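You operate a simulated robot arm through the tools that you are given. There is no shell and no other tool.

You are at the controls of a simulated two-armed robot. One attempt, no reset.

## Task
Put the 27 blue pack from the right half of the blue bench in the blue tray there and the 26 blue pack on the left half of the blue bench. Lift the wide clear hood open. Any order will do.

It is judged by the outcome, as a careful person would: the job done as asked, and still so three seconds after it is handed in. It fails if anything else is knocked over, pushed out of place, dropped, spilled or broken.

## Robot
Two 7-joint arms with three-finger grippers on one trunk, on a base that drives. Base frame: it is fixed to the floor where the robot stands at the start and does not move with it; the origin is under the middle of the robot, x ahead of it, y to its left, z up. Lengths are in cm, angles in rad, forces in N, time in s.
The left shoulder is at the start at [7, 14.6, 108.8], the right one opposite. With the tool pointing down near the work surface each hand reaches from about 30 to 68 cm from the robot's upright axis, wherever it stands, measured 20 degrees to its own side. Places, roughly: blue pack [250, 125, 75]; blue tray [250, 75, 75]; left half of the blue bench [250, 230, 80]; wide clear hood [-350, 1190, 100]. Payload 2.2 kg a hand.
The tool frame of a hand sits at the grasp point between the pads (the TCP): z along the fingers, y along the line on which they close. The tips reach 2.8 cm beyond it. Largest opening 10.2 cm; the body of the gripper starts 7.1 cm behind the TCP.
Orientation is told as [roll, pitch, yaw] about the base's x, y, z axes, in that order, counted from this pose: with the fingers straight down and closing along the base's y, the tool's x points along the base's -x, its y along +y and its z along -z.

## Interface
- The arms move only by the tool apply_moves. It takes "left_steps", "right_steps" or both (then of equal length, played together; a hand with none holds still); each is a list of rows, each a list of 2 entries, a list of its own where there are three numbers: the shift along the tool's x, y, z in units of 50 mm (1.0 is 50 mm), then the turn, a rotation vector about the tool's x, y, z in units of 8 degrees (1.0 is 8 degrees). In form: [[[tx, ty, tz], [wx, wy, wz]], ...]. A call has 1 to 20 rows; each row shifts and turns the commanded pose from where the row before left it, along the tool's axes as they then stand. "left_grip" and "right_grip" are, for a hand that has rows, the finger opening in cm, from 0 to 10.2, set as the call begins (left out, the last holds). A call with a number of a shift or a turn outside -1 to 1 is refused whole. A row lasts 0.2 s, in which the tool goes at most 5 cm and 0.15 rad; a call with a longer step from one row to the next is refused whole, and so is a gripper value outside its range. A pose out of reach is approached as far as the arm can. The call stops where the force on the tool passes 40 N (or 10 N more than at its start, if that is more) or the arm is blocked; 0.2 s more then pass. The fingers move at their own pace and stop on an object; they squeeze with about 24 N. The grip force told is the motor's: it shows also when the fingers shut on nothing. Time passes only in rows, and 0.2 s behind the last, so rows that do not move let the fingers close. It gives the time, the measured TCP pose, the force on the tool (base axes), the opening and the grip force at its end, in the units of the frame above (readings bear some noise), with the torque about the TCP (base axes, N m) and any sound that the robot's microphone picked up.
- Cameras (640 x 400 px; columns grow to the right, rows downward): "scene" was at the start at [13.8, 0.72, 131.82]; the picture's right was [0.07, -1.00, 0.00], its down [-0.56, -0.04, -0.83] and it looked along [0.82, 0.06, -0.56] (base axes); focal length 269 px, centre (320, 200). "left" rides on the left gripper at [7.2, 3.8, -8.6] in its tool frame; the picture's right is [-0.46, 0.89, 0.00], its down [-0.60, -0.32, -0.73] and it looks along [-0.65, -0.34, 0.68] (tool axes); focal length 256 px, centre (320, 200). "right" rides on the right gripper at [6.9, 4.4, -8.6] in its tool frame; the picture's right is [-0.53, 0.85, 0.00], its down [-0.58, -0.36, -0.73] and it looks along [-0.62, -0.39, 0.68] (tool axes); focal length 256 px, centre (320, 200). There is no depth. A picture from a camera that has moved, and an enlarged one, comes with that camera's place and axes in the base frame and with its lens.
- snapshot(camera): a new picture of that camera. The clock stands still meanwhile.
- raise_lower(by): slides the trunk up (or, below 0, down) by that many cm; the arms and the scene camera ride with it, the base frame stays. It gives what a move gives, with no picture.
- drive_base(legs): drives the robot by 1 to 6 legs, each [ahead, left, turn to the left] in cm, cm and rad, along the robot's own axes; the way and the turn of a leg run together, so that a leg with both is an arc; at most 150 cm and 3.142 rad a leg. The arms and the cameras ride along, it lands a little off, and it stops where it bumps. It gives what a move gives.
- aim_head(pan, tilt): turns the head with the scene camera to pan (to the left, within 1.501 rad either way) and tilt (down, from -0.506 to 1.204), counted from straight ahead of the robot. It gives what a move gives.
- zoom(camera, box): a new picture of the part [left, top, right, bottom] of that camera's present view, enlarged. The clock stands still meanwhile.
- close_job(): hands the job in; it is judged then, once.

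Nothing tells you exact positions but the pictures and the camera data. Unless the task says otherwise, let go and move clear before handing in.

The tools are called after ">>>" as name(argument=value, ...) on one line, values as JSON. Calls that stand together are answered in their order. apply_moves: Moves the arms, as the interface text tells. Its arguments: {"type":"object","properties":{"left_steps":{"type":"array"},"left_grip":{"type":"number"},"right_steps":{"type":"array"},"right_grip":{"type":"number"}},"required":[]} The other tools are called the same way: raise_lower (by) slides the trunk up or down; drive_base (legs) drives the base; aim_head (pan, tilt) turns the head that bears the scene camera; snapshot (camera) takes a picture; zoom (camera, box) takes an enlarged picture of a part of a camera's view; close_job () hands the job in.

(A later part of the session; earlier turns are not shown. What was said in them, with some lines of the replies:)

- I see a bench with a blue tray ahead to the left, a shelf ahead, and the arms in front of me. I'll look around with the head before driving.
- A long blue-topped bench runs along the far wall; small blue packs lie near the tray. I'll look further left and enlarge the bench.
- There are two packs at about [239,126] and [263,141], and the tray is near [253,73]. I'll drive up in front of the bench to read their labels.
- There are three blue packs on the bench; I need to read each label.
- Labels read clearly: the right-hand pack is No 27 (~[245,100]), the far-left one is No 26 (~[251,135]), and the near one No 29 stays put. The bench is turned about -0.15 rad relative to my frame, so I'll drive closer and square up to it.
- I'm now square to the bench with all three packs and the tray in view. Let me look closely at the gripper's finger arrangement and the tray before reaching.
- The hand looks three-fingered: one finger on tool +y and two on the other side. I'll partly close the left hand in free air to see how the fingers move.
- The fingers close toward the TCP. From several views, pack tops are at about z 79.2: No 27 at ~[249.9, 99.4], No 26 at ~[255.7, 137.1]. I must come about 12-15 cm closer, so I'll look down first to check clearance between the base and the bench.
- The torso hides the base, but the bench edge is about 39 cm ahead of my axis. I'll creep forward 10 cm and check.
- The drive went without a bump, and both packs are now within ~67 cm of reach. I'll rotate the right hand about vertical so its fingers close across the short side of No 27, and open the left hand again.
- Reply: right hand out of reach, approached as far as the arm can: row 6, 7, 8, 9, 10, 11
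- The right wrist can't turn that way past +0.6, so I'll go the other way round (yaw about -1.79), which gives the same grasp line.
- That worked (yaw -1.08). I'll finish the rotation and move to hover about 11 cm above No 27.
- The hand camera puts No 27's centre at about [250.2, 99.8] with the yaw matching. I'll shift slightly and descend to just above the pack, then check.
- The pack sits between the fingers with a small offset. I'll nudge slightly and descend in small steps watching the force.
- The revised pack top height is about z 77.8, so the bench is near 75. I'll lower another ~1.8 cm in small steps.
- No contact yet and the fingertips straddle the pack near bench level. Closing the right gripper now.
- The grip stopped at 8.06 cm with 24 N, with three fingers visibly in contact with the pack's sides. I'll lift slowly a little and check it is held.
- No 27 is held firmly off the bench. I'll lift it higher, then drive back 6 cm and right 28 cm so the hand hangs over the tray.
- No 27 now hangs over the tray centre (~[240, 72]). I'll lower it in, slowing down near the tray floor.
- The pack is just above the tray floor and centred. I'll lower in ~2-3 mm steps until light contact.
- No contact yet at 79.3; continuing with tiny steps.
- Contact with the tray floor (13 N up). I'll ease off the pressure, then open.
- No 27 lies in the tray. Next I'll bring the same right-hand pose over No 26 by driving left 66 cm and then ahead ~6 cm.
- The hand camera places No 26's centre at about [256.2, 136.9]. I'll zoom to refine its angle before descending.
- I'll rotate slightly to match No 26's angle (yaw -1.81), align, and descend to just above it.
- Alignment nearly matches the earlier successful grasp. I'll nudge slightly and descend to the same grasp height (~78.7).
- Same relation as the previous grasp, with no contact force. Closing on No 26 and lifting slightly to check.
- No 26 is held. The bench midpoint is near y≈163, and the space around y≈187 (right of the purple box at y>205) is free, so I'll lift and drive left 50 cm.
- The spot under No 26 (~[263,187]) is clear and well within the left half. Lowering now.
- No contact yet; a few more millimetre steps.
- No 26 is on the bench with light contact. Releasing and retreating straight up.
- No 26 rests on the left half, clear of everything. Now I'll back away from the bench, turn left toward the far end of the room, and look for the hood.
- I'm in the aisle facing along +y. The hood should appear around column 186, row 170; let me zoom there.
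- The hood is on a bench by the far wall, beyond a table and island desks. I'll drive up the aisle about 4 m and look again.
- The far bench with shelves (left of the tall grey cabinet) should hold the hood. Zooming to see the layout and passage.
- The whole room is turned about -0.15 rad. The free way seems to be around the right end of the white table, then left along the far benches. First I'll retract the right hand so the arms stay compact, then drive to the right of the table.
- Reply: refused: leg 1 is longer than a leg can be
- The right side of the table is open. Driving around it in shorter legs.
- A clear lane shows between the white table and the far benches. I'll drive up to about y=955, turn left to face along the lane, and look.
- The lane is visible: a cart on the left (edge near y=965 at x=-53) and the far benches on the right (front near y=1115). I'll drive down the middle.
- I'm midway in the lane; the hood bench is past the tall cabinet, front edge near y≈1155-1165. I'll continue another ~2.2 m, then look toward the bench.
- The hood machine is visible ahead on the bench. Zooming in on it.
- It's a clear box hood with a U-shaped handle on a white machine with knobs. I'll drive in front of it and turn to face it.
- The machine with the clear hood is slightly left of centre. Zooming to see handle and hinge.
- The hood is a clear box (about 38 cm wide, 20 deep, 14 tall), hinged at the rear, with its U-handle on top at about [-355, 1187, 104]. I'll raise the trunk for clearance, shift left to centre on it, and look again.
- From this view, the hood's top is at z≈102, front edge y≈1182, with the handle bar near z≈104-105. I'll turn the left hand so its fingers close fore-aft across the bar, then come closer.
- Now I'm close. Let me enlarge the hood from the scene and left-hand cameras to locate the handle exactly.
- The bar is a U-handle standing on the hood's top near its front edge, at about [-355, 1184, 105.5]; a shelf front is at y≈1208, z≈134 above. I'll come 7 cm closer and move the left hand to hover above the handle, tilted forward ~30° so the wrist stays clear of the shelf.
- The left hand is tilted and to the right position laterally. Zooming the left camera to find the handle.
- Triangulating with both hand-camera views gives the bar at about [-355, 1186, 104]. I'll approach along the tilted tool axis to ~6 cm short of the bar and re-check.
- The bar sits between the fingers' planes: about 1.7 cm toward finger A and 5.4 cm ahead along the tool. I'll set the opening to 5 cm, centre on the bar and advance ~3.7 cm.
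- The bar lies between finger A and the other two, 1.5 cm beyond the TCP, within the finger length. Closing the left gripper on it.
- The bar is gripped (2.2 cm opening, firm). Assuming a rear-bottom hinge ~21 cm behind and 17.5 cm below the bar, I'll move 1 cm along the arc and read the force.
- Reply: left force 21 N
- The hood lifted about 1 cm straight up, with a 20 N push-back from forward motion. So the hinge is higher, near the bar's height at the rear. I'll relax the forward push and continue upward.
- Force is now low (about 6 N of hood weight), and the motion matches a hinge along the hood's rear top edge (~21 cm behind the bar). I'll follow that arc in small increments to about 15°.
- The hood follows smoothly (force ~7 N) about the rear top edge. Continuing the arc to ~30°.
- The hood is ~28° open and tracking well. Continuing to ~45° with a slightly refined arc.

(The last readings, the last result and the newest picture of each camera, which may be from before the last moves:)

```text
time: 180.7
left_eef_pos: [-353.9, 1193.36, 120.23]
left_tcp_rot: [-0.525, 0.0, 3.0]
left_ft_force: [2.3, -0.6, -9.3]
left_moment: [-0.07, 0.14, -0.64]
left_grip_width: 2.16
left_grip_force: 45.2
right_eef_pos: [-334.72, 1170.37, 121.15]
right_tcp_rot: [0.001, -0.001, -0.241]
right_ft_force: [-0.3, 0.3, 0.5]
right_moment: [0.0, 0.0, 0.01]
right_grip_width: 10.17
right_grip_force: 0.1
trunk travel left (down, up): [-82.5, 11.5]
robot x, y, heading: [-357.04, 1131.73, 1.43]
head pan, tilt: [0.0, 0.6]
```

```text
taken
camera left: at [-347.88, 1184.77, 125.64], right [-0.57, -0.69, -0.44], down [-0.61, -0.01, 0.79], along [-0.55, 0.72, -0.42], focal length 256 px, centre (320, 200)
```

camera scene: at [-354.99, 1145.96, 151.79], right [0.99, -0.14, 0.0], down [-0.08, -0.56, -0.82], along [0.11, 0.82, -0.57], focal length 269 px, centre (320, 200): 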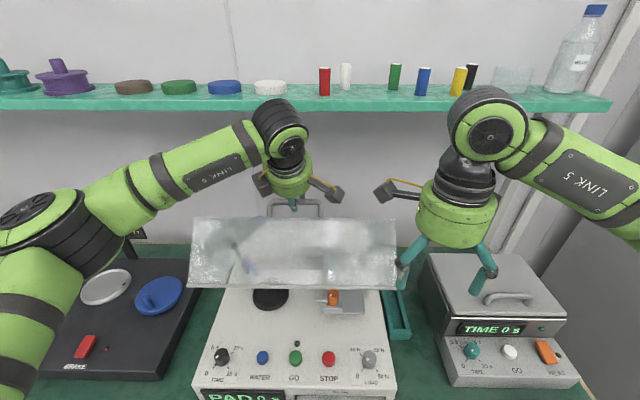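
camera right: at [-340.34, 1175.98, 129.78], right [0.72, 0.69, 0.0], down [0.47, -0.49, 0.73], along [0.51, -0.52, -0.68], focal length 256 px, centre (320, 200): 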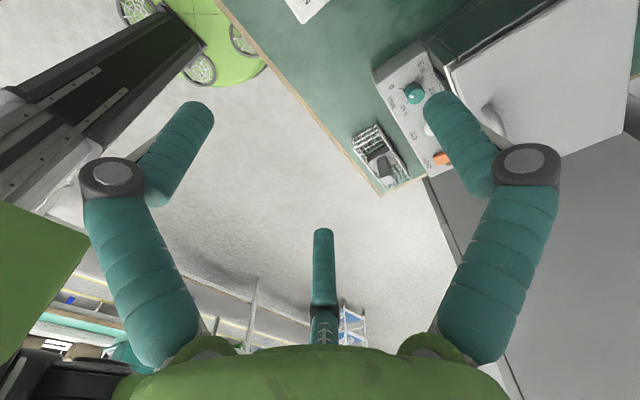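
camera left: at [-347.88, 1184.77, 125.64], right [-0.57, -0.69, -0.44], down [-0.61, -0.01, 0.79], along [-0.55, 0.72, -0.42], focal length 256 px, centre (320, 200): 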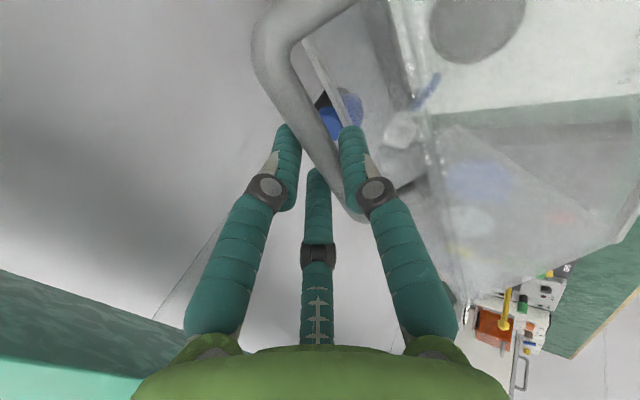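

The hood is ~45° open, about 9 N of weight on the handle. I'll pull the right hand slightly back out of the hood's swing and continue to ~60°.

>>> apply_moves(left_steps=[[[0, 0, 0], [0, 0, 0]], [[0, -0.189, -0.013], [0, 0, 0]], [[0, -0.189, -0.013], [0, 0, 0]], [[0, -0.19, 0.004], [0, 0, 0]], [[0, -0.19, 0.004], [0, 0, 0]], [[0, -0.188, 0.02], [0, 0, 0]], [[0, -0.188, 0.02], [0, 0, 0]], [[0, 0, 0], [0, 0, 0]]], right_steps=[[[-0.2, -0.4, 0], [0, 0, 0]], [[-0.2, -0.3, 0], [0, 0, 0]], [[0, 0, 0], [0, 0, 0]], [[0, 0, 0], [0, 0, 0]], [[0, 0, 0], [0, 0, 0]], [[0, 0, 0], [0, 0, 0]], [[0, 0, 0], [0, 0, 0]], [[0, 0, 0], [0, 0, 0]]])

>>> snapshot(camera="scene")

>>> snapshot(camera="left")

```text
time: 182.5
left_eef_pos: [-353.0, 1198.34, 122.79]
left_tcp_rot: [-0.523, -0.002, 3.0]
left_ft_force: [5.2, -1.3, -13.1]
left_moment: [-0.19, -0.05, -0.69]
left_grip_width: 2.21
left_grip_force: 44.8
right_eef_pos: [-333.56, 1166.61, 121.1]
right_tcp_rot: [0.002, 0.001, -0.24]
right_ft_force: [0.2, 0.0, 0.4]
right_moment: [0.01, -0.01, -0.01]
right_grip_width: 10.21
right_grip_force: 0.1
trunk travel left (down, up): [-82.5, 11.5]
robot x, y, heading: [-357.15, 1131.9, 1.436]
head pan, tilt: [0.0, 0.6]
```

```text
taken
camera scene: at [-354.87, 1146.03, 151.78], right [0.99, -0.14, 0.0], down [-0.08, -0.56, -0.82], along [0.11, 0.82, -0.57], focal length 269 px, centre (320, 200)
```

scene: 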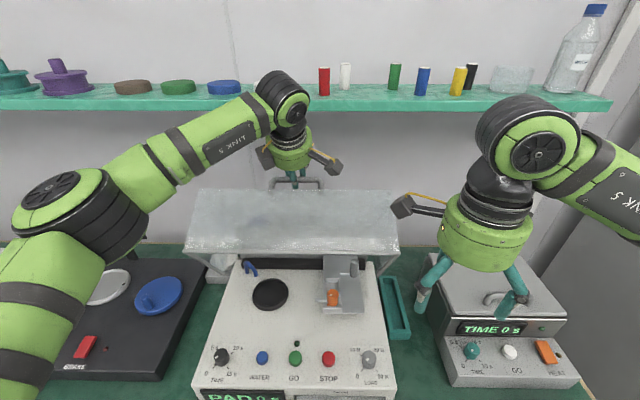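

```text
taken
camera left: at [-347.11, 1189.73, 128.31], right [-0.57, -0.69, -0.44], down [-0.61, 0.0, 0.79], along [-0.55, 0.72, -0.42], focal length 256 px, centre (320, 200)
```

left: 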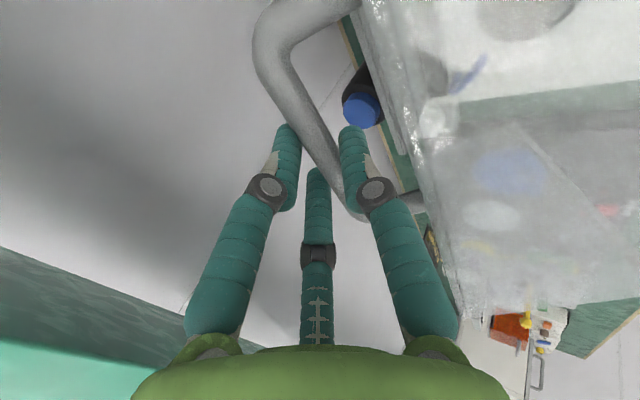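

About 60° open. I'll test whether the hinge holds by itself: back off a few millimetres and see how the load changes.

>>> apply_moves(left_steps=[[[0, 0.06, 0], [0, 0, 0]], [[0, 0, 0], [0, 0, 0]]])

>>> apply_moves(left_steps=[[[0, 0.06, 0], [0, 0, 0]], [[0, 0, 0], [0, 0, 0]]])

```text
time: 183.1
left_eef_pos: [-353.04, 1198.14, 122.8]
left_tcp_rot: [-0.525, 0.002, 3.0]
left_ft_force: [7.3, 4.0, -6.6]
left_moment: [0.32, 0.02, -0.79]
left_grip_width: 2.21
left_grip_force: 44.8
right_eef_pos: [-333.45, 1166.67, 121.13]
right_tcp_rot: [0.0, 0.0, -0.24]
right_ft_force: [0.2, 0.1, -0.4]
right_moment: [0.02, -0.02, 0.0]
right_grip_width: 10.21
right_grip_force: 0.1
trunk travel left (down, up): [-82.5, 11.5]
robot x, y, heading: [-357.09, 1131.76, 1.429]
head pan, tilt: [0.0, 0.6]
```

```text
time: 183.7
left_eef_pos: [-353.29, 1197.74, 122.6]
left_tcp_rot: [-0.526, 0.001, 3.0]
left_ft_force: [5.7, 1.5, -4.4]
left_moment: [0.19, 0.22, -0.74]
left_grip_width: 2.18
left_grip_force: 45.0
right_eef_pos: [-333.36, 1166.37, 121.22]
right_tcp_rot: [0.001, 0.001, -0.241]
right_ft_force: [0.4, 0.2, 1.1]
right_moment: [0.01, 0.01, -0.01]
right_grip_width: 10.22
right_grip_force: 0.1
trunk travel left (down, up): [-82.5, 11.5]
robot x, y, heading: [-357.0, 1131.83, 1.435]
head pan, tilt: [0.0, 0.6]
```

There is clear hinge friction (load dropped from 13 N to 4 N on backing off). I'll open further, to ~75°, watching clearance to the shelf.

>>> apply_moves(left_steps=[[[0, -0.223, 0.042], [0, 0, 0]], [[0, -0.223, 0.042], [0, 0, 0]], [[0, -0.182, 0.053], [0, 0, 0]], [[0, -0.182, 0.053], [0, 0, 0]], [[0, -0.178, 0.069], [0, 0, 0]], [[0, -0.178, 0.069], [0, 0, 0]], [[0, 0, 0], [0, 0, 0]]])

>>> snapshot(camera="scene")

>>> snapshot(camera="left")

```text
time: 185.3
left_eef_pos: [-352.19, 1203.46, 124.08]
left_tcp_rot: [-0.524, -0.001, 3.002]
left_ft_force: [5.1, -4.0, -12.0]
left_moment: [-0.24, -0.14, -0.67]
left_grip_width: 2.2
left_grip_force: 45.4
right_eef_pos: [-333.6, 1166.52, 121.13]
right_tcp_rot: [0.002, 0.002, -0.24]
right_ft_force: [-0.3, 0.2, -0.2]
right_moment: [-0.03, -0.01, -0.02]
right_grip_width: 10.18
right_grip_force: 0.1
trunk travel left (down, up): [-82.5, 11.5]
robot x, y, heading: [-356.94, 1131.81, 1.436]
head pan, tilt: [0.0, 0.6]
```

```text
taken
camera scene: at [-354.86, 1145.93, 151.79], right [0.99, -0.14, 0.0], down [-0.08, -0.56, -0.82], along [0.11, 0.82, -0.57], focal length 269 px, centre (320, 200)
```

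scene: 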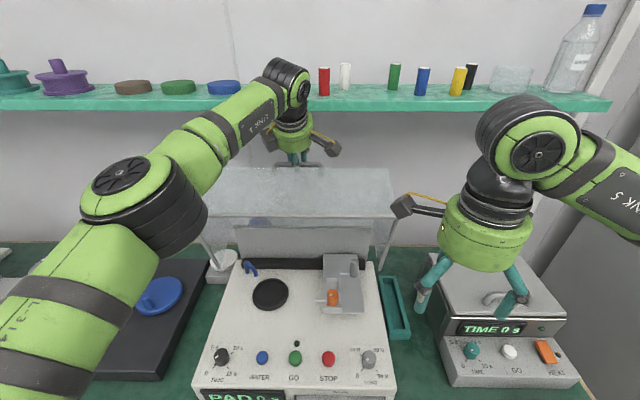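

```text
taken
camera left: at [-346.3, 1194.93, 129.53], right [-0.57, -0.69, -0.44], down [-0.61, -0.01, 0.79], along [-0.55, 0.72, -0.42], focal length 256 px, centre (320, 200)
```

left: 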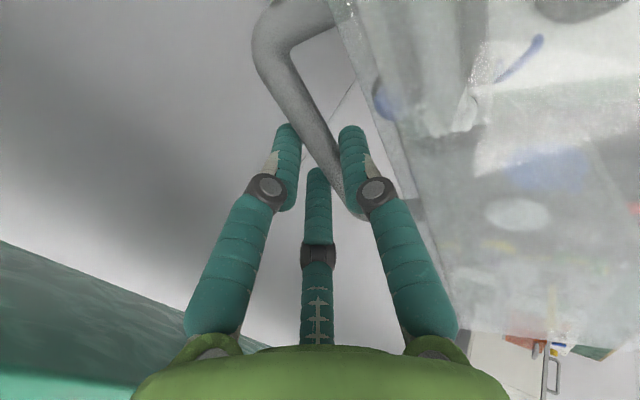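

About 75° open, and the shelf limits how much farther the left hand can carry it. I'll bring the right hand, closed and tilting to point forward, in under the raised front panel so it can support and push from inside.

>>> apply_moves(right_steps=[[[0.446, 0.46, 0.5], [-0.7, 0, -0.37]], [[0.446, 0.409, 0.543], [-0.7, 0, -0.37]], [[0.446, 0.354, 0.58], [-1, 0, 0]], [[0.446, 0.27, 0.623], [-1, 0, 0]], [[0.446, 0.18, 0.655], [-1, 0, 0]], [[0.3, 0.088, 0.6], [-1, 0, 0]], [[0, 0, 0], [0, 0, 0]]], right_grip=0.5)

>>> snapshot(camera="scene")

>>> snapshot(camera="right")

```text
time: 186.9
left_eef_pos: [-352.28, 1203.57, 124.0]
left_tcp_rot: [-0.525, 0.0, 3.0]
left_ft_force: [7.1, -2.1, -12.0]
left_moment: [-0.08, 0.22, -0.71]
left_grip_width: 2.19
left_grip_force: 45.2
right_eef_pos: [-343.67, 1182.1, 106.31]
right_tcp_rot: [0.756, -0.008, -0.138]
right_ft_force: [-0.6, -0.1, 0.1]
right_moment: [0.01, -0.01, 0.01]
right_grip_width: 0.49
right_grip_force: 0.1
trunk travel left (down, up): [-82.5, 11.5]
robot x, y, heading: [-356.99, 1132.03, 1.43]
head pan, tilt: [0.0, 0.6]
```

```text
taken
camera scene: at [-354.81, 1146.01, 151.78], right [0.99, -0.14, 0.0], down [-0.08, -0.56, -0.82], along [0.11, 0.82, -0.57], focal length 269 px, centre (320, 200)
```

scene: 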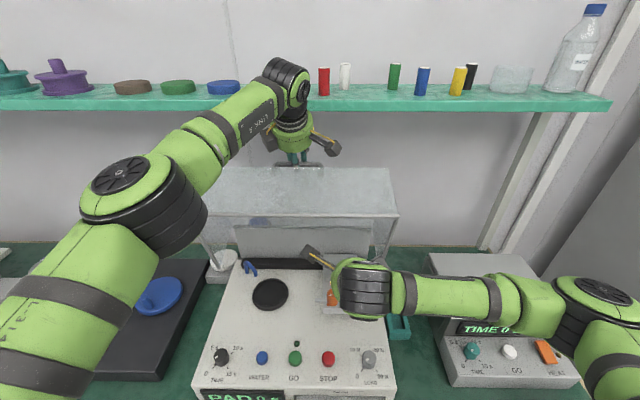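

```text
taken
camera right: at [-350.86, 1180.22, 115.39], right [0.61, 0.54, 0.58], down [0.46, -0.84, 0.29], along [0.64, 0.1, -0.76], focal length 256 px, centre (320, 200)
```

right: 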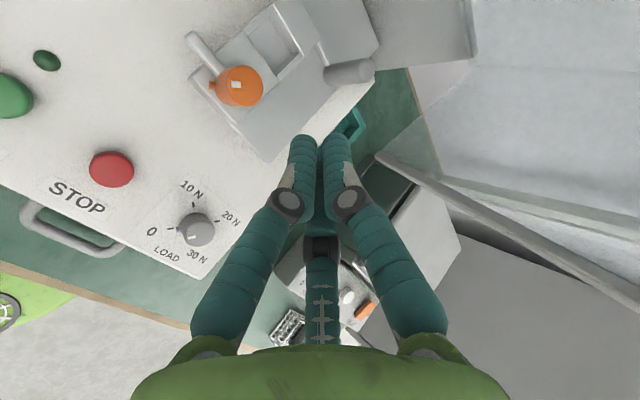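

The right hand is below the raised panel, tilted ~43°. I'll continue tilting to horizontal while moving forward and slightly up.

>>> apply_moves(right_steps=[[[0, 0.315, 0.132], [-1, 0, 0]], [[0, 0.294, 0.175], [-1, 0, 0]], [[0, 0.266, 0.214], [-1, 0, 0]], [[0, 0.234, 0.249], [-1, 0, 0]], [[0, 0.197, 0.279], [-1, 0, 0]], [[0, 0.14, 0.19], [-0.5, 0, 0]], [[0, 0, 0], [0, 0, 0]]])

>>> snapshot(camera="scene")

>>> snapshot(camera="right")

```text
time: 188.5
left_eef_pos: [-352.24, 1203.48, 123.99]
left_tcp_rot: [-0.523, 0.001, 3.0]
left_ft_force: [6.5, -0.6, -10.8]
left_moment: [-0.01, 0.29, -0.69]
left_grip_width: 2.19
left_grip_force: 45.4
right_eef_pos: [-345.58, 1190.68, 111.98]
right_tcp_rot: [1.522, -0.007, -0.144]
right_ft_force: [0.2, 0.0, 0.6]
right_moment: [0.01, 0.0, 0.01]
right_grip_width: 0.51
right_grip_force: 0.1
right hand out of reach, approached as far as the arm can: row 5, 6
trunk travel left (down, up): [-82.5, 11.5]
robot x, y, heading: [-356.7, 1132.08, 1.433]
head pan, tilt: [0.0, 0.6]
```

```text
taken
camera scene: at [-354.81, 1146.0, 151.78], right [0.99, -0.14, 0.0], down [-0.08, -0.56, -0.82], along [0.11, 0.82, -0.57], focal length 269 px, centre (320, 200)
```

scene: 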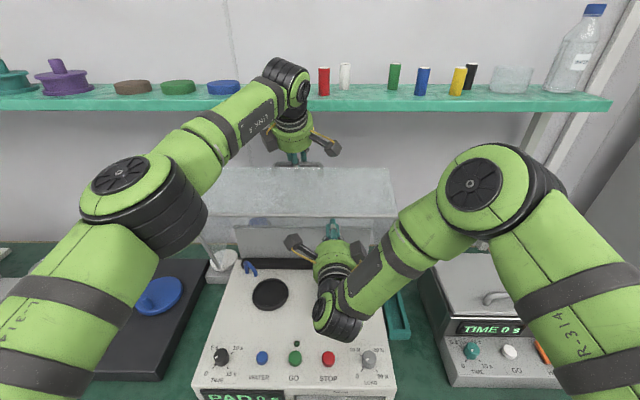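

```text
taken
camera right: at [-353.65, 1183.31, 116.7], right [0.53, -0.03, 0.85], down [0.47, -0.82, -0.32], along [0.71, 0.57, -0.42], focal length 256 px, centre (320, 200)
```

right: 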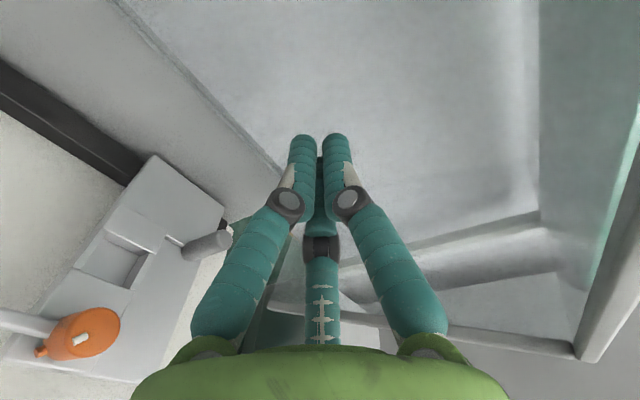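

The right hand now points forward inside the hood. I'll lower it 3 cm for clearance under the panel, then move forward until it gently touches the inside of the lid.

>>> apply_moves(right_steps=[[[0, -0.3, 0.05], [0, 0, 0]], [[0, -0.3, 0.1], [0, 0, 0]], [[0, 0, 0.3], [0, 0, 0]], [[0, 0, 0.3], [0, 0, 0]], [[0, 0, 0.3], [0, 0, 0]], [[0, 0, 0.15], [0, 0, 0]], [[0, 0, 0], [0, 0, 0]]])

>>> snapshot(camera="right")

>>> zoom(camera="scene", box=[190, 120, 430, 300])

```text
time: 190.1
left_eef_pos: [-352.25, 1203.57, 124.08]
left_tcp_rot: [-0.523, 0.001, 3.002]
left_ft_force: [6.9, -1.7, -10.0]
left_moment: [-0.02, 0.22, -0.64]
left_grip_width: 2.22
left_grip_force: 44.9
right_eef_pos: [-347.37, 1196.04, 110.62]
right_tcp_rot: [1.519, -0.009, -0.144]
right_ft_force: [0.0, 0.3, -0.4]
right_moment: [-0.02, -0.02, -0.01]
right_grip_width: 0.48
right_grip_force: 0.1
right hand out of reach, approached as far as the arm can: row 1, 2, 3, 4, 5
trunk travel left (down, up): [-82.5, 11.5]
robot x, y, heading: [-356.73, 1132.39, 1.432]
head pan, tilt: [0.0, 0.6]
```

```text
taken
camera right: at [-355.36, 1188.66, 115.19], right [0.53, -0.03, 0.85], down [0.47, -0.83, -0.32], along [0.71, 0.56, -0.42], focal length 256 px, centre (320, 200)
```

right: 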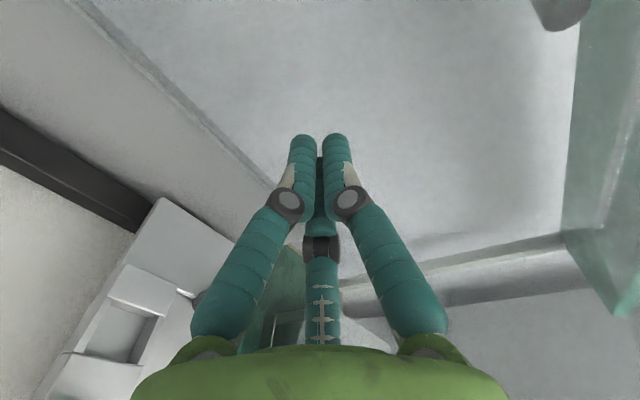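

```text
2.22 times, centred on (310, 210) of scene
camera zoom: at [-354.82, 1145.98, 151.78], right [0.99, -0.14, 0.0], down [-0.08, -0.56, -0.82], along [0.11, 0.82, -0.57], focal length 598 px, centre (342, 178)
```

zoom: 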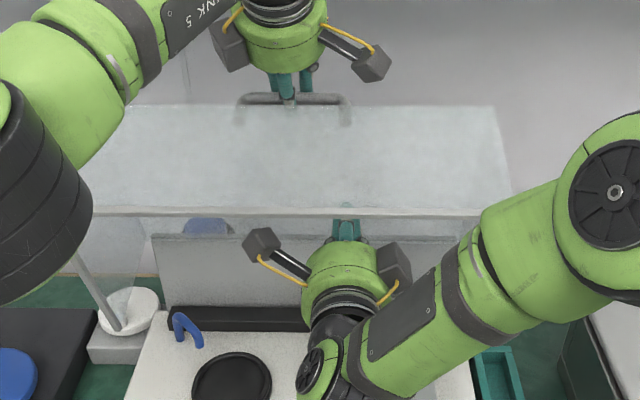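

The lid's inside face is a few centimetres ahead of the right fingertips. Moving forward in small steps until contact.

>>> apply_moves(right_steps=[[[0, 0, 0.1], [0, 0, 0]], [[0, 0, 0.1], [0, 0, 0]], [[0, 0, 0.1], [0, 0, 0]], [[0, 0, 0.1], [0, 0, 0]], [[0, 0, 0], [0, 0, 0]]])

```text
time: 191.3
left_eef_pos: [-352.24, 1203.53, 124.08]
left_tcp_rot: [-0.523, 0.001, 3.0]
left_ft_force: [6.9, -1.4, -10.1]
left_moment: [-0.05, 0.24, -0.69]
left_grip_width: 2.2
left_grip_force: 45.2
right_eef_pos: [-347.51, 1198.08, 110.56]
right_tcp_rot: [1.518, -0.009, -0.143]
right_ft_force: [-1.0, -0.5, 0.2]
right_moment: [-0.03, -0.01, 0.0]
right_grip_width: 0.49
right_grip_force: 0.1
right hand out of reach, approached as far as the arm can: row 1, 4
trunk travel left (down, up): [-82.5, 11.5]
robot x, y, heading: [-356.99, 1131.81, 1.43]
head pan, tilt: [0.0, 0.6]
```

>>> apply_moves(right_steps=[[[0, 0, 0.1], [0, 0, 0]], [[0, 0, 0.1], [0, 0, 0]], [[0, 0, 0.1], [0, 0, 0]], [[0, 0, 0], [0, 0, 0]]])

>>> snapshot(camera="right")

```text
time: 192.1
left_eef_pos: [-352.31, 1203.4, 123.99]
left_tcp_rot: [-0.529, -0.001, 2.999]
left_ft_force: [3.2, 0.6, -1.4]
left_moment: [0.15, 0.97, -0.02]
left_grip_width: 2.23
left_grip_force: 45.2
right_eef_pos: [-347.59, 1198.79, 110.44]
right_tcp_rot: [1.513, -0.009, -0.144]
right_ft_force: [0.6, -5.4, -0.1]
right_moment: [0.01, 0.0, -0.06]
right_grip_width: 0.36
right_grip_force: 0.0
trunk travel left (down, up): [-82.5, 11.5]
robot x, y, heading: [-357.04, 1131.81, 1.428]
head pan, tilt: [0.0, 0.6]
stopped in row 4 (right hand): the force on the tool passed its limit at 43 N (the readings are from after the stop); the commanded pose is now the measured one
```

```text
taken
camera right: at [-355.68, 1191.52, 115.25], right [0.53, -0.03, 0.85], down [0.47, -0.83, -0.31], along [0.71, 0.56, -0.42], focal length 256 px, centre (320, 200)
```

right: 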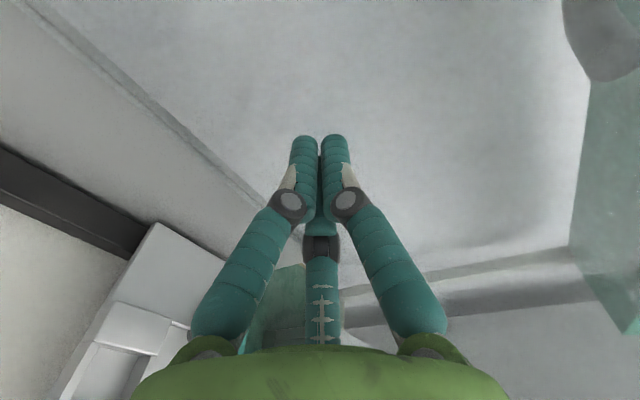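

The right fingertips now rest on the lid's inside and carry the load. I'll ease the left hand's tilt by 8° to clear the panel edge, then open it slightly.

>>> apply_moves(left_steps=[[[0, -0.022, 0.01], [-0.5, 0, 0]], [[0, -0.022, 0.01], [-0.5, 0, 0]], [[0, 0, 0], [0, 0, 0]]])

>>> snapshot(camera="left")

```text
time: 192.6
left_eef_pos: [-352.63, 1202.01, 124.0]
left_tcp_rot: [-0.464, 0.004, 2.99]
left_ft_force: [6.9, 0.8, 6.4]
left_moment: [0.0, 1.05, 0.27]
left_grip_width: 2.22
left_grip_force: 45.2
left hand out of reach, approached as far as the arm can: row 1, 2
right_eef_pos: [-348.11, 1198.09, 110.16]
right_tcp_rot: [1.504, -0.013, -0.137]
right_ft_force: [2.0, -15.8, 2.6]
right_moment: [0.35, 0.04, -0.17]
right_grip_width: 0.35
right_grip_force: 0.1
trunk travel left (down, up): [-82.5, 11.5]
robot x, y, heading: [-357.1, 1132.07, 1.425]
head pan, tilt: [0.0, 0.6]
stopped in row 2 (right hand): the force on the tool passed its limit at 45 N (the readings are from after the stop); the commanded pose is now the measured one
```

```text
taken
camera left: at [-346.64, 1193.71, 129.94], right [-0.58, -0.71, -0.4], down [-0.61, 0.05, 0.79], along [-0.55, 0.7, -0.46], focal length 256 px, centre (320, 200)
```

left: 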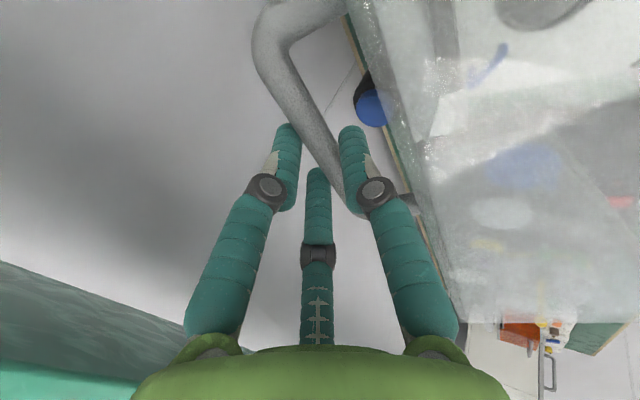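

The left arm is at its reach limit, so this is as far as it carries the hood. The right hand holds it (16 N); I'll open the left grip a little to release the bar.

>>> apply_moves(left_steps=[[[0, 0, 0], [0, 0, 0]], [[0, 0, 0], [0, 0, 0]]], left_grip=3.6)

>>> snapshot(camera="left")

>>> zoom(camera="scene", box=[190, 120, 430, 300])

```text
time: 193.2
left_eef_pos: [-352.99, 1202.32, 123.69]
left_tcp_rot: [-0.459, 0.004, 2.994]
left_ft_force: [-0.2, 1.4, 0.3]
left_moment: [-0.03, 0.01, 0.03]
left_grip_width: 3.45
left_grip_force: 0.0
right_eef_pos: [-348.15, 1198.36, 110.09]
right_tcp_rot: [1.5, -0.012, -0.135]
right_ft_force: [1.3, -9.9, -0.8]
right_moment: [0.13, 0.01, -0.05]
right_grip_width: 0.25
right_grip_force: 0.1
trunk travel left (down, up): [-82.5, 11.5]
robot x, y, heading: [-356.9, 1131.81, 1.43]
head pan, tilt: [0.0, 0.6]
```

```text
taken
camera left: at [-347.04, 1194.05, 129.73], right [-0.57, -0.72, -0.4], down [-0.61, 0.05, 0.79], along [-0.55, 0.69, -0.46], focal length 256 px, centre (320, 200)
```

left: 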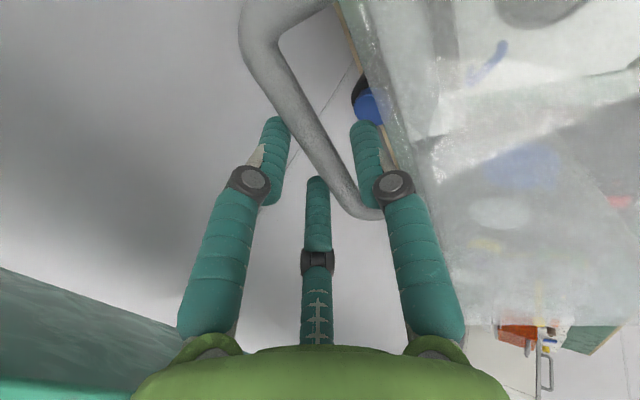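

```text
2.22 times, centred on (310, 210) of scene
camera zoom: at [-355.01, 1145.49, 151.83], right [0.99, -0.14, 0.0], down [-0.08, -0.56, -0.83], along [0.12, 0.82, -0.56], focal length 598 px, centre (342, 178)
```

zoom: 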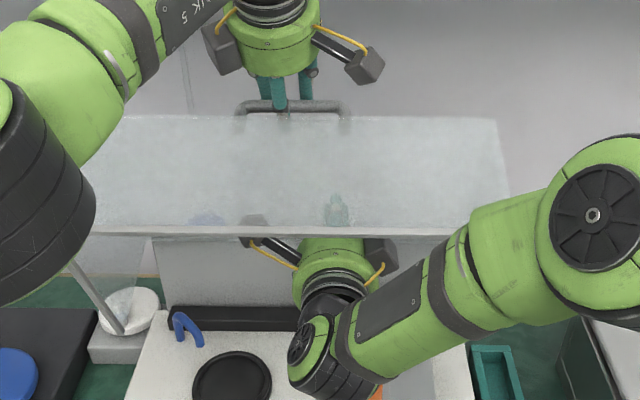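

The bar is free and the right hand alone holds the hood. Retreating the left hand along its own axis.

>>> apply_moves(left_steps=[[[0, 0, -0.15], [0, 0, 0]], [[0, 0, -0.2], [0, 0, 0]], [[0, 0, -0.3], [0, 0, 0]], [[0, 0, -0.4], [0, 0, 0]], [[0, 0, -0.5], [0, 0, 0]], [[0, 0, 0], [0, 0, 0]]])

>>> snapshot(camera="left")

>>> snapshot(camera="scene")

```text
time: 194.6
left_eef_pos: [-353.55, 1198.89, 130.72]
left_tcp_rot: [-0.458, 0.007, 2.995]
left_ft_force: [0.0, 0.1, 0.3]
left_moment: [-0.01, 0.03, -0.03]
left_grip_width: 3.59
left_grip_force: 0.0
right_eef_pos: [-348.21, 1198.39, 109.97]
right_tcp_rot: [1.502, -0.013, -0.133]
right_ft_force: [1.0, -6.6, -1.3]
right_moment: [0.06, 0.0, -0.02]
right_grip_width: 0.31
right_grip_force: 0.2
trunk travel left (down, up): [-82.5, 11.5]
robot x, y, heading: [-357.14, 1132.33, 1.432]
head pan, tilt: [0.0, 0.6]
```

```text
taken
camera left: at [-347.58, 1190.69, 136.64], right [-0.57, -0.72, -0.39], down [-0.61, 0.05, 0.79], along [-0.55, 0.69, -0.46], focal length 256 px, centre (320, 200)
```

left: 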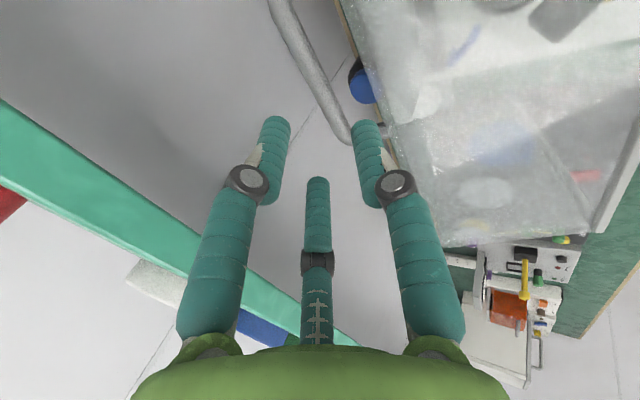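

```text
taken
camera scene: at [-355.03, 1145.53, 151.83], right [0.99, -0.14, 0.0], down [-0.08, -0.56, -0.83], along [0.12, 0.82, -0.56], focal length 269 px, centre (320, 200)
```

scene: 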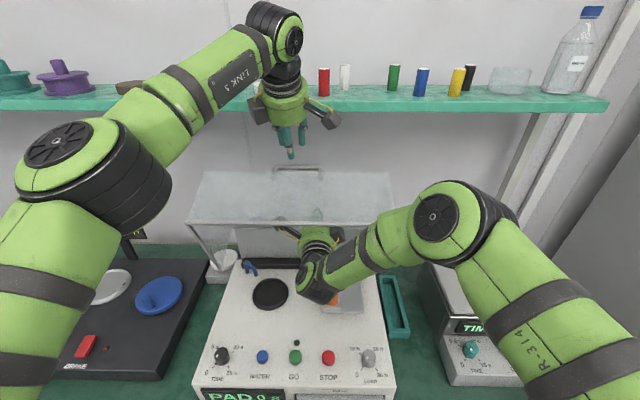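

The left hand is clear of the handle. I'll pull it further back, then push the lid farther open with the right hand in small steps.

>>> apply_moves(left_steps=[[[0, 0.6, -0.3], [0, 0, 0]], [[0, 0.6, -0.3], [0, 0, 0]], [[0, 0.6, -0.3], [0, 0, 0]], [[0, 0.5, -0.3], [0, 0, 0]], [[0, 0, 0], [0, 0, 0]]])

>>> apply_moves(right_steps=[[[0, 0, 0.1], [0, 0, 0]], [[0, 0, 0.1], [0, 0, 0]], [[0, 0, 0.1], [0, 0, 0]], [[0, 0, 0.1], [0, 0, 0]], [[0, 0, 0], [0, 0, 0]]])

>>> snapshot(camera="scene")

```text
time: 195.8
left_eef_pos: [-355.39, 1185.94, 130.98]
left_tcp_rot: [-0.459, 0.005, 2.996]
left_ft_force: [0.0, 0.7, -0.4]
left_moment: [-0.01, 0.03, 0.04]
left_grip_width: 3.64
left_grip_force: 0.0
right_eef_pos: [-348.08, 1198.4, 110.05]
right_tcp_rot: [1.501, -0.014, -0.135]
right_ft_force: [-1.0, -5.7, -1.5]
right_moment: [0.04, -0.05, -0.05]
right_grip_width: 0.28
right_grip_force: 0.1
trunk travel left (down, up): [-82.5, 11.5]
robot x, y, heading: [-356.61, 1132.32, 1.43]
head pan, tilt: [0.0, 0.6]
```

```text
time: 197.0
left_eef_pos: [-355.34, 1185.91, 130.98]
left_tcp_rot: [-0.461, 0.007, 2.995]
left_ft_force: [0.3, -0.2, 0.9]
left_moment: [-0.01, -0.01, 0.0]
left_grip_width: 3.59
left_grip_force: 0.1
right_eef_pos: [-347.9, 1200.37, 109.85]
right_tcp_rot: [1.498, -0.017, -0.138]
right_ft_force: [-0.8, -8.1, 1.7]
right_moment: [0.14, -0.02, -0.02]
right_grip_width: 0.46
right_grip_force: 0.1
trunk travel left (down, up): [-82.5, 11.5]
robot x, y, heading: [-357.14, 1131.99, 1.43]
head pan, tilt: [0.0, 0.6]
```

```text
taken
camera scene: at [-355.07, 1145.44, 151.84], right [0.99, -0.14, 0.0], down [-0.08, -0.56, -0.83], along [0.12, 0.82, -0.56], focal length 269 px, centre (320, 200)
```

scene: 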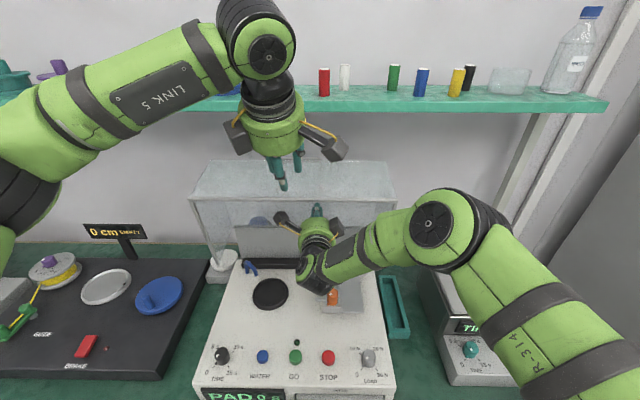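

The lid is moving on (about 80° now, 8 N). Continuing to push in small steps.

>>> apply_moves(right_steps=[[[0, 0.01, 0.1], [0, 0, 0]], [[0, 0.01, 0.1], [0, 0, 0]], [[0, 0.01, 0.1], [0, 0, 0]], [[0, 0.01, 0.1], [0, 0, 0]], [[0, 0, 0], [0, 0, 0]]])

>>> snapshot(camera="scene")

>>> snapshot(camera="right")

```text
time: 198.2
left_eef_pos: [-355.43, 1186.11, 130.93]
left_tcp_rot: [-0.459, 0.005, 2.994]
left_ft_force: [-0.2, 0.0, 1.5]
left_moment: [0.01, 0.0, 0.0]
left_grip_width: 3.59
left_grip_force: 0.0
right_eef_pos: [-347.74, 1202.37, 109.94]
right_tcp_rot: [1.498, -0.014, -0.139]
right_ft_force: [-0.4, -4.0, 0.8]
right_moment: [0.01, -0.03, -0.07]
right_grip_width: 0.34
right_grip_force: 0.1
trunk travel left (down, up): [-82.5, 11.5]
robot x, y, heading: [-357.01, 1131.93, 1.425]
head pan, tilt: [0.0, 0.6]
```

```text
taken
camera scene: at [-355.07, 1145.57, 151.83], right [0.99, -0.14, 0.0], down [-0.08, -0.56, -0.83], along [0.12, 0.82, -0.56], focal length 269 px, centre (320, 200)
```

scene: 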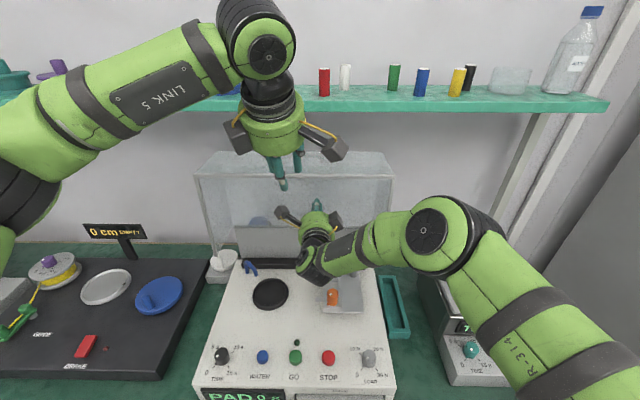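

```text
taken
camera right: at [-355.71, 1195.14, 114.81], right [0.52, -0.01, 0.85], down [0.47, -0.83, -0.3], along [0.71, 0.56, -0.43], focal length 256 px, centre (320, 200)
```

right: 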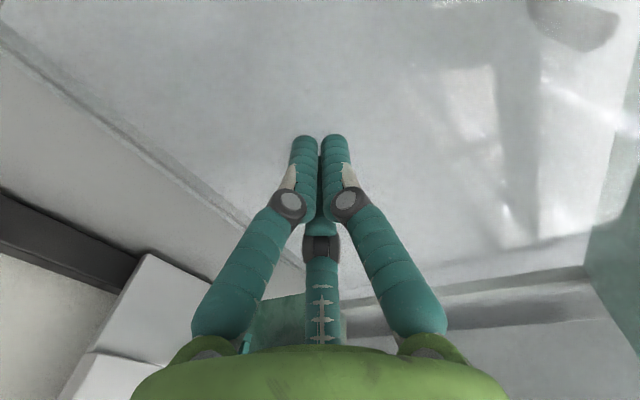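

The push force is falling (4 N) as it approaches the balance point. Continuing a bit more.

>>> apply_moves(right_steps=[[[0, 0.01, 0.1], [0, 0, 0]], [[0, 0.01, 0.1], [0, 0, 0]], [[0, 0.01, 0.1], [0, 0, 0]], [[0, 0, 0], [0, 0, 0]]])

>>> snapshot(camera="scene")

```text
time: 199.2
left_eef_pos: [-355.26, 1185.47, 131.16]
left_tcp_rot: [-0.464, 0.005, 2.996]
left_ft_force: [-0.6, -0.2, 0.8]
left_moment: [-0.04, -0.02, 0.01]
left_grip_width: 3.59
left_grip_force: 0.1
right_eef_pos: [-347.63, 1203.28, 110.02]
right_tcp_rot: [1.495, -0.014, -0.136]
right_ft_force: [-1.2, -27.7, -5.0]
right_moment: [-0.5, 0.13, -0.35]
right_grip_width: 0.44
right_grip_force: 0.0
trunk travel left (down, up): [-82.5, 11.5]
robot x, y, heading: [-357.08, 1131.96, 1.43]
head pan, tilt: [0.0, 0.6]
```

```text
taken
camera scene: at [-355.05, 1144.95, 151.87], right [0.99, -0.14, 0.0], down [-0.08, -0.55, -0.83], along [0.12, 0.82, -0.56], focal length 269 px, centre (320, 200)
```

scene: 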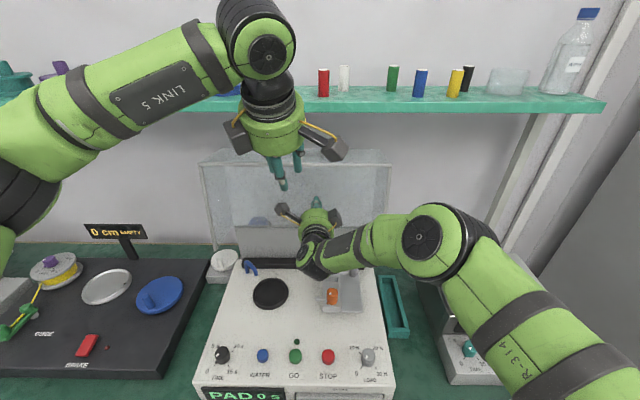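

The force jumped to 28 N: the lid has reached its open stop. I'll ease the right hand back slowly and see whether it stays.

>>> apply_moves(right_steps=[[[0, 0, -0.1], [0, 0, 0]], [[0, 0, -0.1], [0, 0, 0]], [[0, 0, -0.1], [0, 0, 0]], [[0, 0, 0], [0, 0, 0]]])

>>> snapshot(camera="scene")

>>> snapshot(camera="right")

```text
time: 200.2
left_eef_pos: [-355.42, 1186.2, 130.93]
left_tcp_rot: [-0.457, 0.005, 2.994]
left_ft_force: [-0.5, 0.3, -0.3]
left_moment: [-0.01, -0.02, -0.03]
left_grip_width: 3.57
left_grip_force: 0.1
right_eef_pos: [-347.59, 1202.62, 110.18]
right_tcp_rot: [1.499, -0.013, -0.137]
right_ft_force: [0.7, 0.9, -0.1]
right_moment: [-0.01, 0.01, 0.01]
right_grip_width: 0.49
right_grip_force: 0.1
trunk travel left (down, up): [-82.5, 11.5]
robot x, y, heading: [-356.94, 1131.9, 1.427]
head pan, tilt: [0.0, 0.6]
```

```text
taken
camera scene: at [-355.07, 1145.73, 151.81], right [0.99, -0.14, 0.0], down [-0.08, -0.56, -0.83], along [0.12, 0.82, -0.56], focal length 269 px, centre (320, 200)
```

scene: 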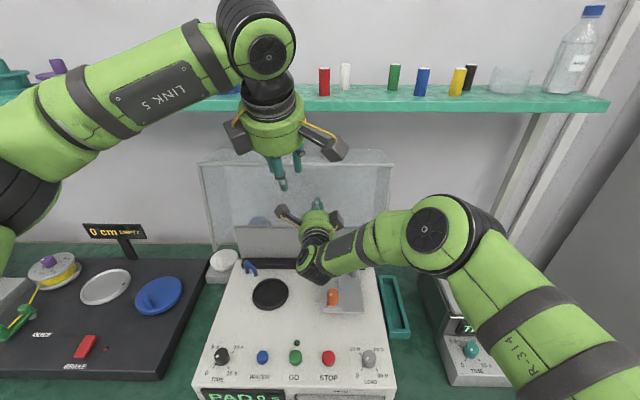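

```text
taken
camera right: at [-355.62, 1195.28, 114.96], right [0.53, -0.01, 0.85], down [0.47, -0.83, -0.3], along [0.71, 0.56, -0.43], focal length 256 px, centre (320, 200)
```

right: 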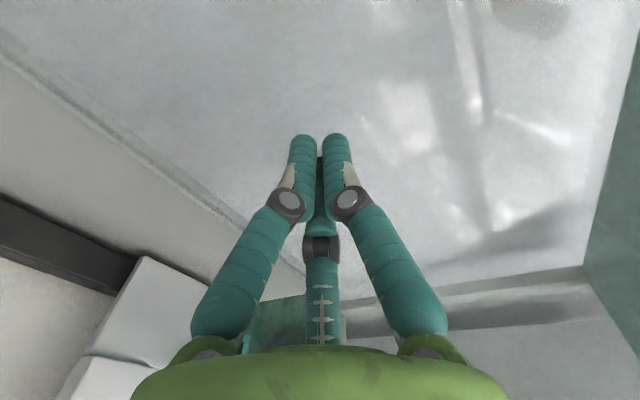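

No contact force, and the lid stays at its stop. I'll withdraw further in steps and keep watching.

>>> apply_moves(right_steps=[[[0, -0.03, -0.2], [0, 0, 0]], [[0, -0.03, -0.2], [0, 0, 0]], [[0, 0, 0], [0, 0, 0]], [[0, 0, 0], [0, 0, 0]], [[0, 0, 0], [0, 0, 0]], [[0, 0, 0], [0, 0, 0]]])

>>> snapshot(camera="scene")

>>> snapshot(camera="right")

```text
time: 201.6
left_eef_pos: [-355.44, 1186.21, 130.88]
left_tcp_rot: [-0.459, 0.006, 2.993]
left_ft_force: [0.3, 0.5, -0.7]
left_moment: [0.02, 0.0, -0.01]
left_grip_width: 3.59
left_grip_force: 0.1
right_eef_pos: [-348.0, 1200.49, 110.03]
right_tcp_rot: [1.499, -0.015, -0.137]
right_ft_force: [-0.7, -0.5, -0.8]
right_moment: [0.02, -0.01, 0.05]
right_grip_width: 0.49
right_grip_force: 0.0
trunk travel left (down, up): [-82.5, 11.5]
robot x, y, heading: [-357.15, 1131.8, 1.437]
head pan, tilt: [0.0, 0.6]
```

```text
taken
camera scene: at [-355.04, 1145.76, 151.81], right [0.99, -0.14, 0.0], down [-0.08, -0.56, -0.82], along [0.12, 0.82, -0.57], focal length 269 px, centre (320, 200)
```

scene: 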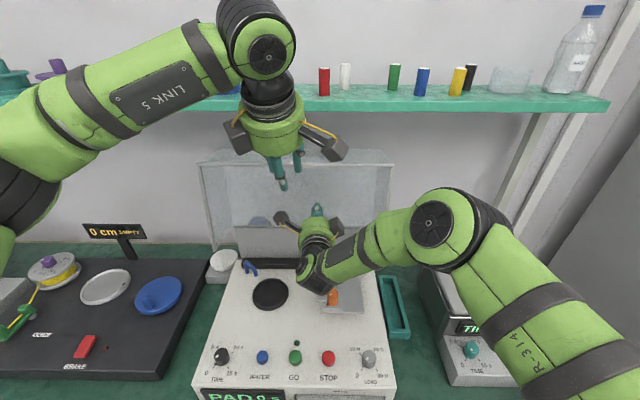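

```text
taken
camera right: at [-355.9, 1193.24, 114.71], right [0.53, -0.01, 0.85], down [0.47, -0.83, -0.3], along [0.71, 0.56, -0.43], focal length 256 px, centre (320, 200)
```

right: 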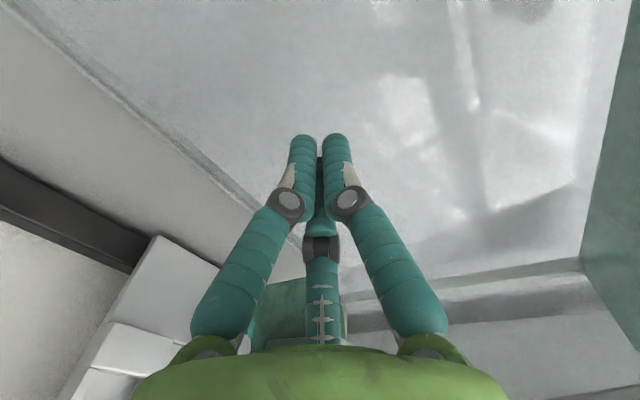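

The lid stays open by itself with nothing touching it. I'll back the whole robot straight away from the bench so both hands leave cleanly, then check again.

>>> drive_base(legs=[[-20, 0, 0], [-25, 0, 0]])

>>> snapshot(camera="scene")

```text
time: 204.6
left_eef_pos: [-361.66, 1142.1, 130.8]
left_tcp_rot: [-0.457, 0.005, 2.994]
left_ft_force: [-0.4, 0.4, 0.0]
left_moment: [0.01, 0.01, 0.0]
left_grip_width: 3.6
left_grip_force: 0.0
right_eef_pos: [-354.22, 1156.34, 109.88]
right_tcp_rot: [1.498, -0.014, -0.138]
right_ft_force: [-0.2, -0.5, -0.6]
right_moment: [0.0, 0.03, -0.01]
right_grip_width: 0.5
right_grip_force: 0.0
trunk travel left (down, up): [-82.5, 11.5]
robot x, y, heading: [-363.31, 1087.7, 1.428]
head pan, tilt: [0.0, 0.6]
```

```text
taken
camera scene: at [-361.37, 1101.68, 151.78], right [0.99, -0.14, 0.0], down [-0.08, -0.56, -0.82], along [0.12, 0.82, -0.57], focal length 269 px, centre (320, 200)
```

scene: 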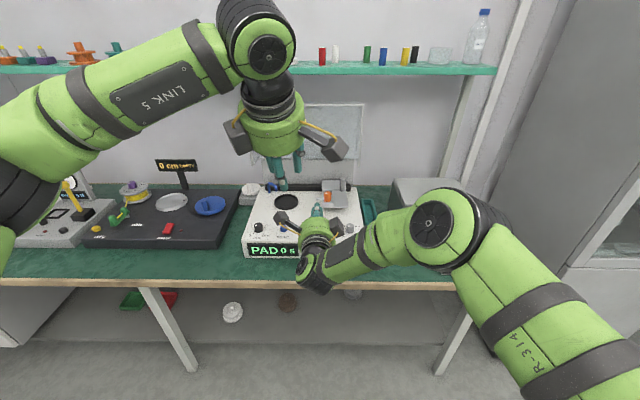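

The hood remains open and the hands are clear. A closer look to verify the machine and surroundings.

>>> aim_head(pan=0.0, tilt=0.5)

>>> zoom(camera="scene", box=[60, 80, 480, 340])

```text
time: 205.3
left_eef_pos: [-361.71, 1141.93, 130.85]
left_tcp_rot: [-0.458, 0.005, 2.994]
left_ft_force: [0.4, -0.5, -0.6]
left_moment: [0.01, 0.0, -0.01]
left_grip_width: 3.59
left_grip_force: 0.0
right_eef_pos: [-354.35, 1156.28, 109.92]
right_tcp_rot: [1.5, -0.014, -0.14]
right_ft_force: [-0.7, 0.2, -0.1]
right_moment: [-0.01, -0.03, 0.0]
right_grip_width: 0.5
right_grip_force: 0.1
trunk travel left (down, up): [-82.5, 11.5]
robot x, y, heading: [-363.62, 1087.74, 1.43]
head pan, tilt: [0.0, 0.499]
```

```text
1.52 times, centred on (270, 210) of scene
camera zoom: at [-361.37, 1101.7, 152.71], right [0.99, -0.14, 0.0], down [-0.07, -0.47, -0.88], along [0.13, 0.87, -0.48], focal length 410 px, centre (396, 185)
```

zoom: 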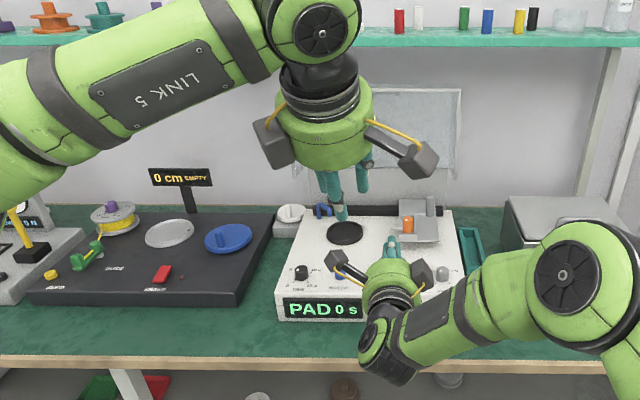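

The hood has stood open for several seconds with nothing touching it. The No 27 pack is in the blue tray, the No 26 pack is on the left half of the blue bench, and both hands are clear, so I'm handing in the job.

>>> close_job()

```text
The job is handed in.
```

The job is handed in, and everything looked as asked in my last views; the result of the judging wasn't shown to me.

- **No 27 pack:** it lies near the middle of the blue tray on the right half of the blue bench.
- **No 26 pack:** it rests on the left half of the blue bench, about 20 cm past the middle and clear of the purple box.
- **Wide clear hood:** it was pushed up to its open stop. It had stayed there untouched for about five seconds when I handed in.

I left the No 29 pack where it was. I saw nothing knocked over or moved out of place along the way.
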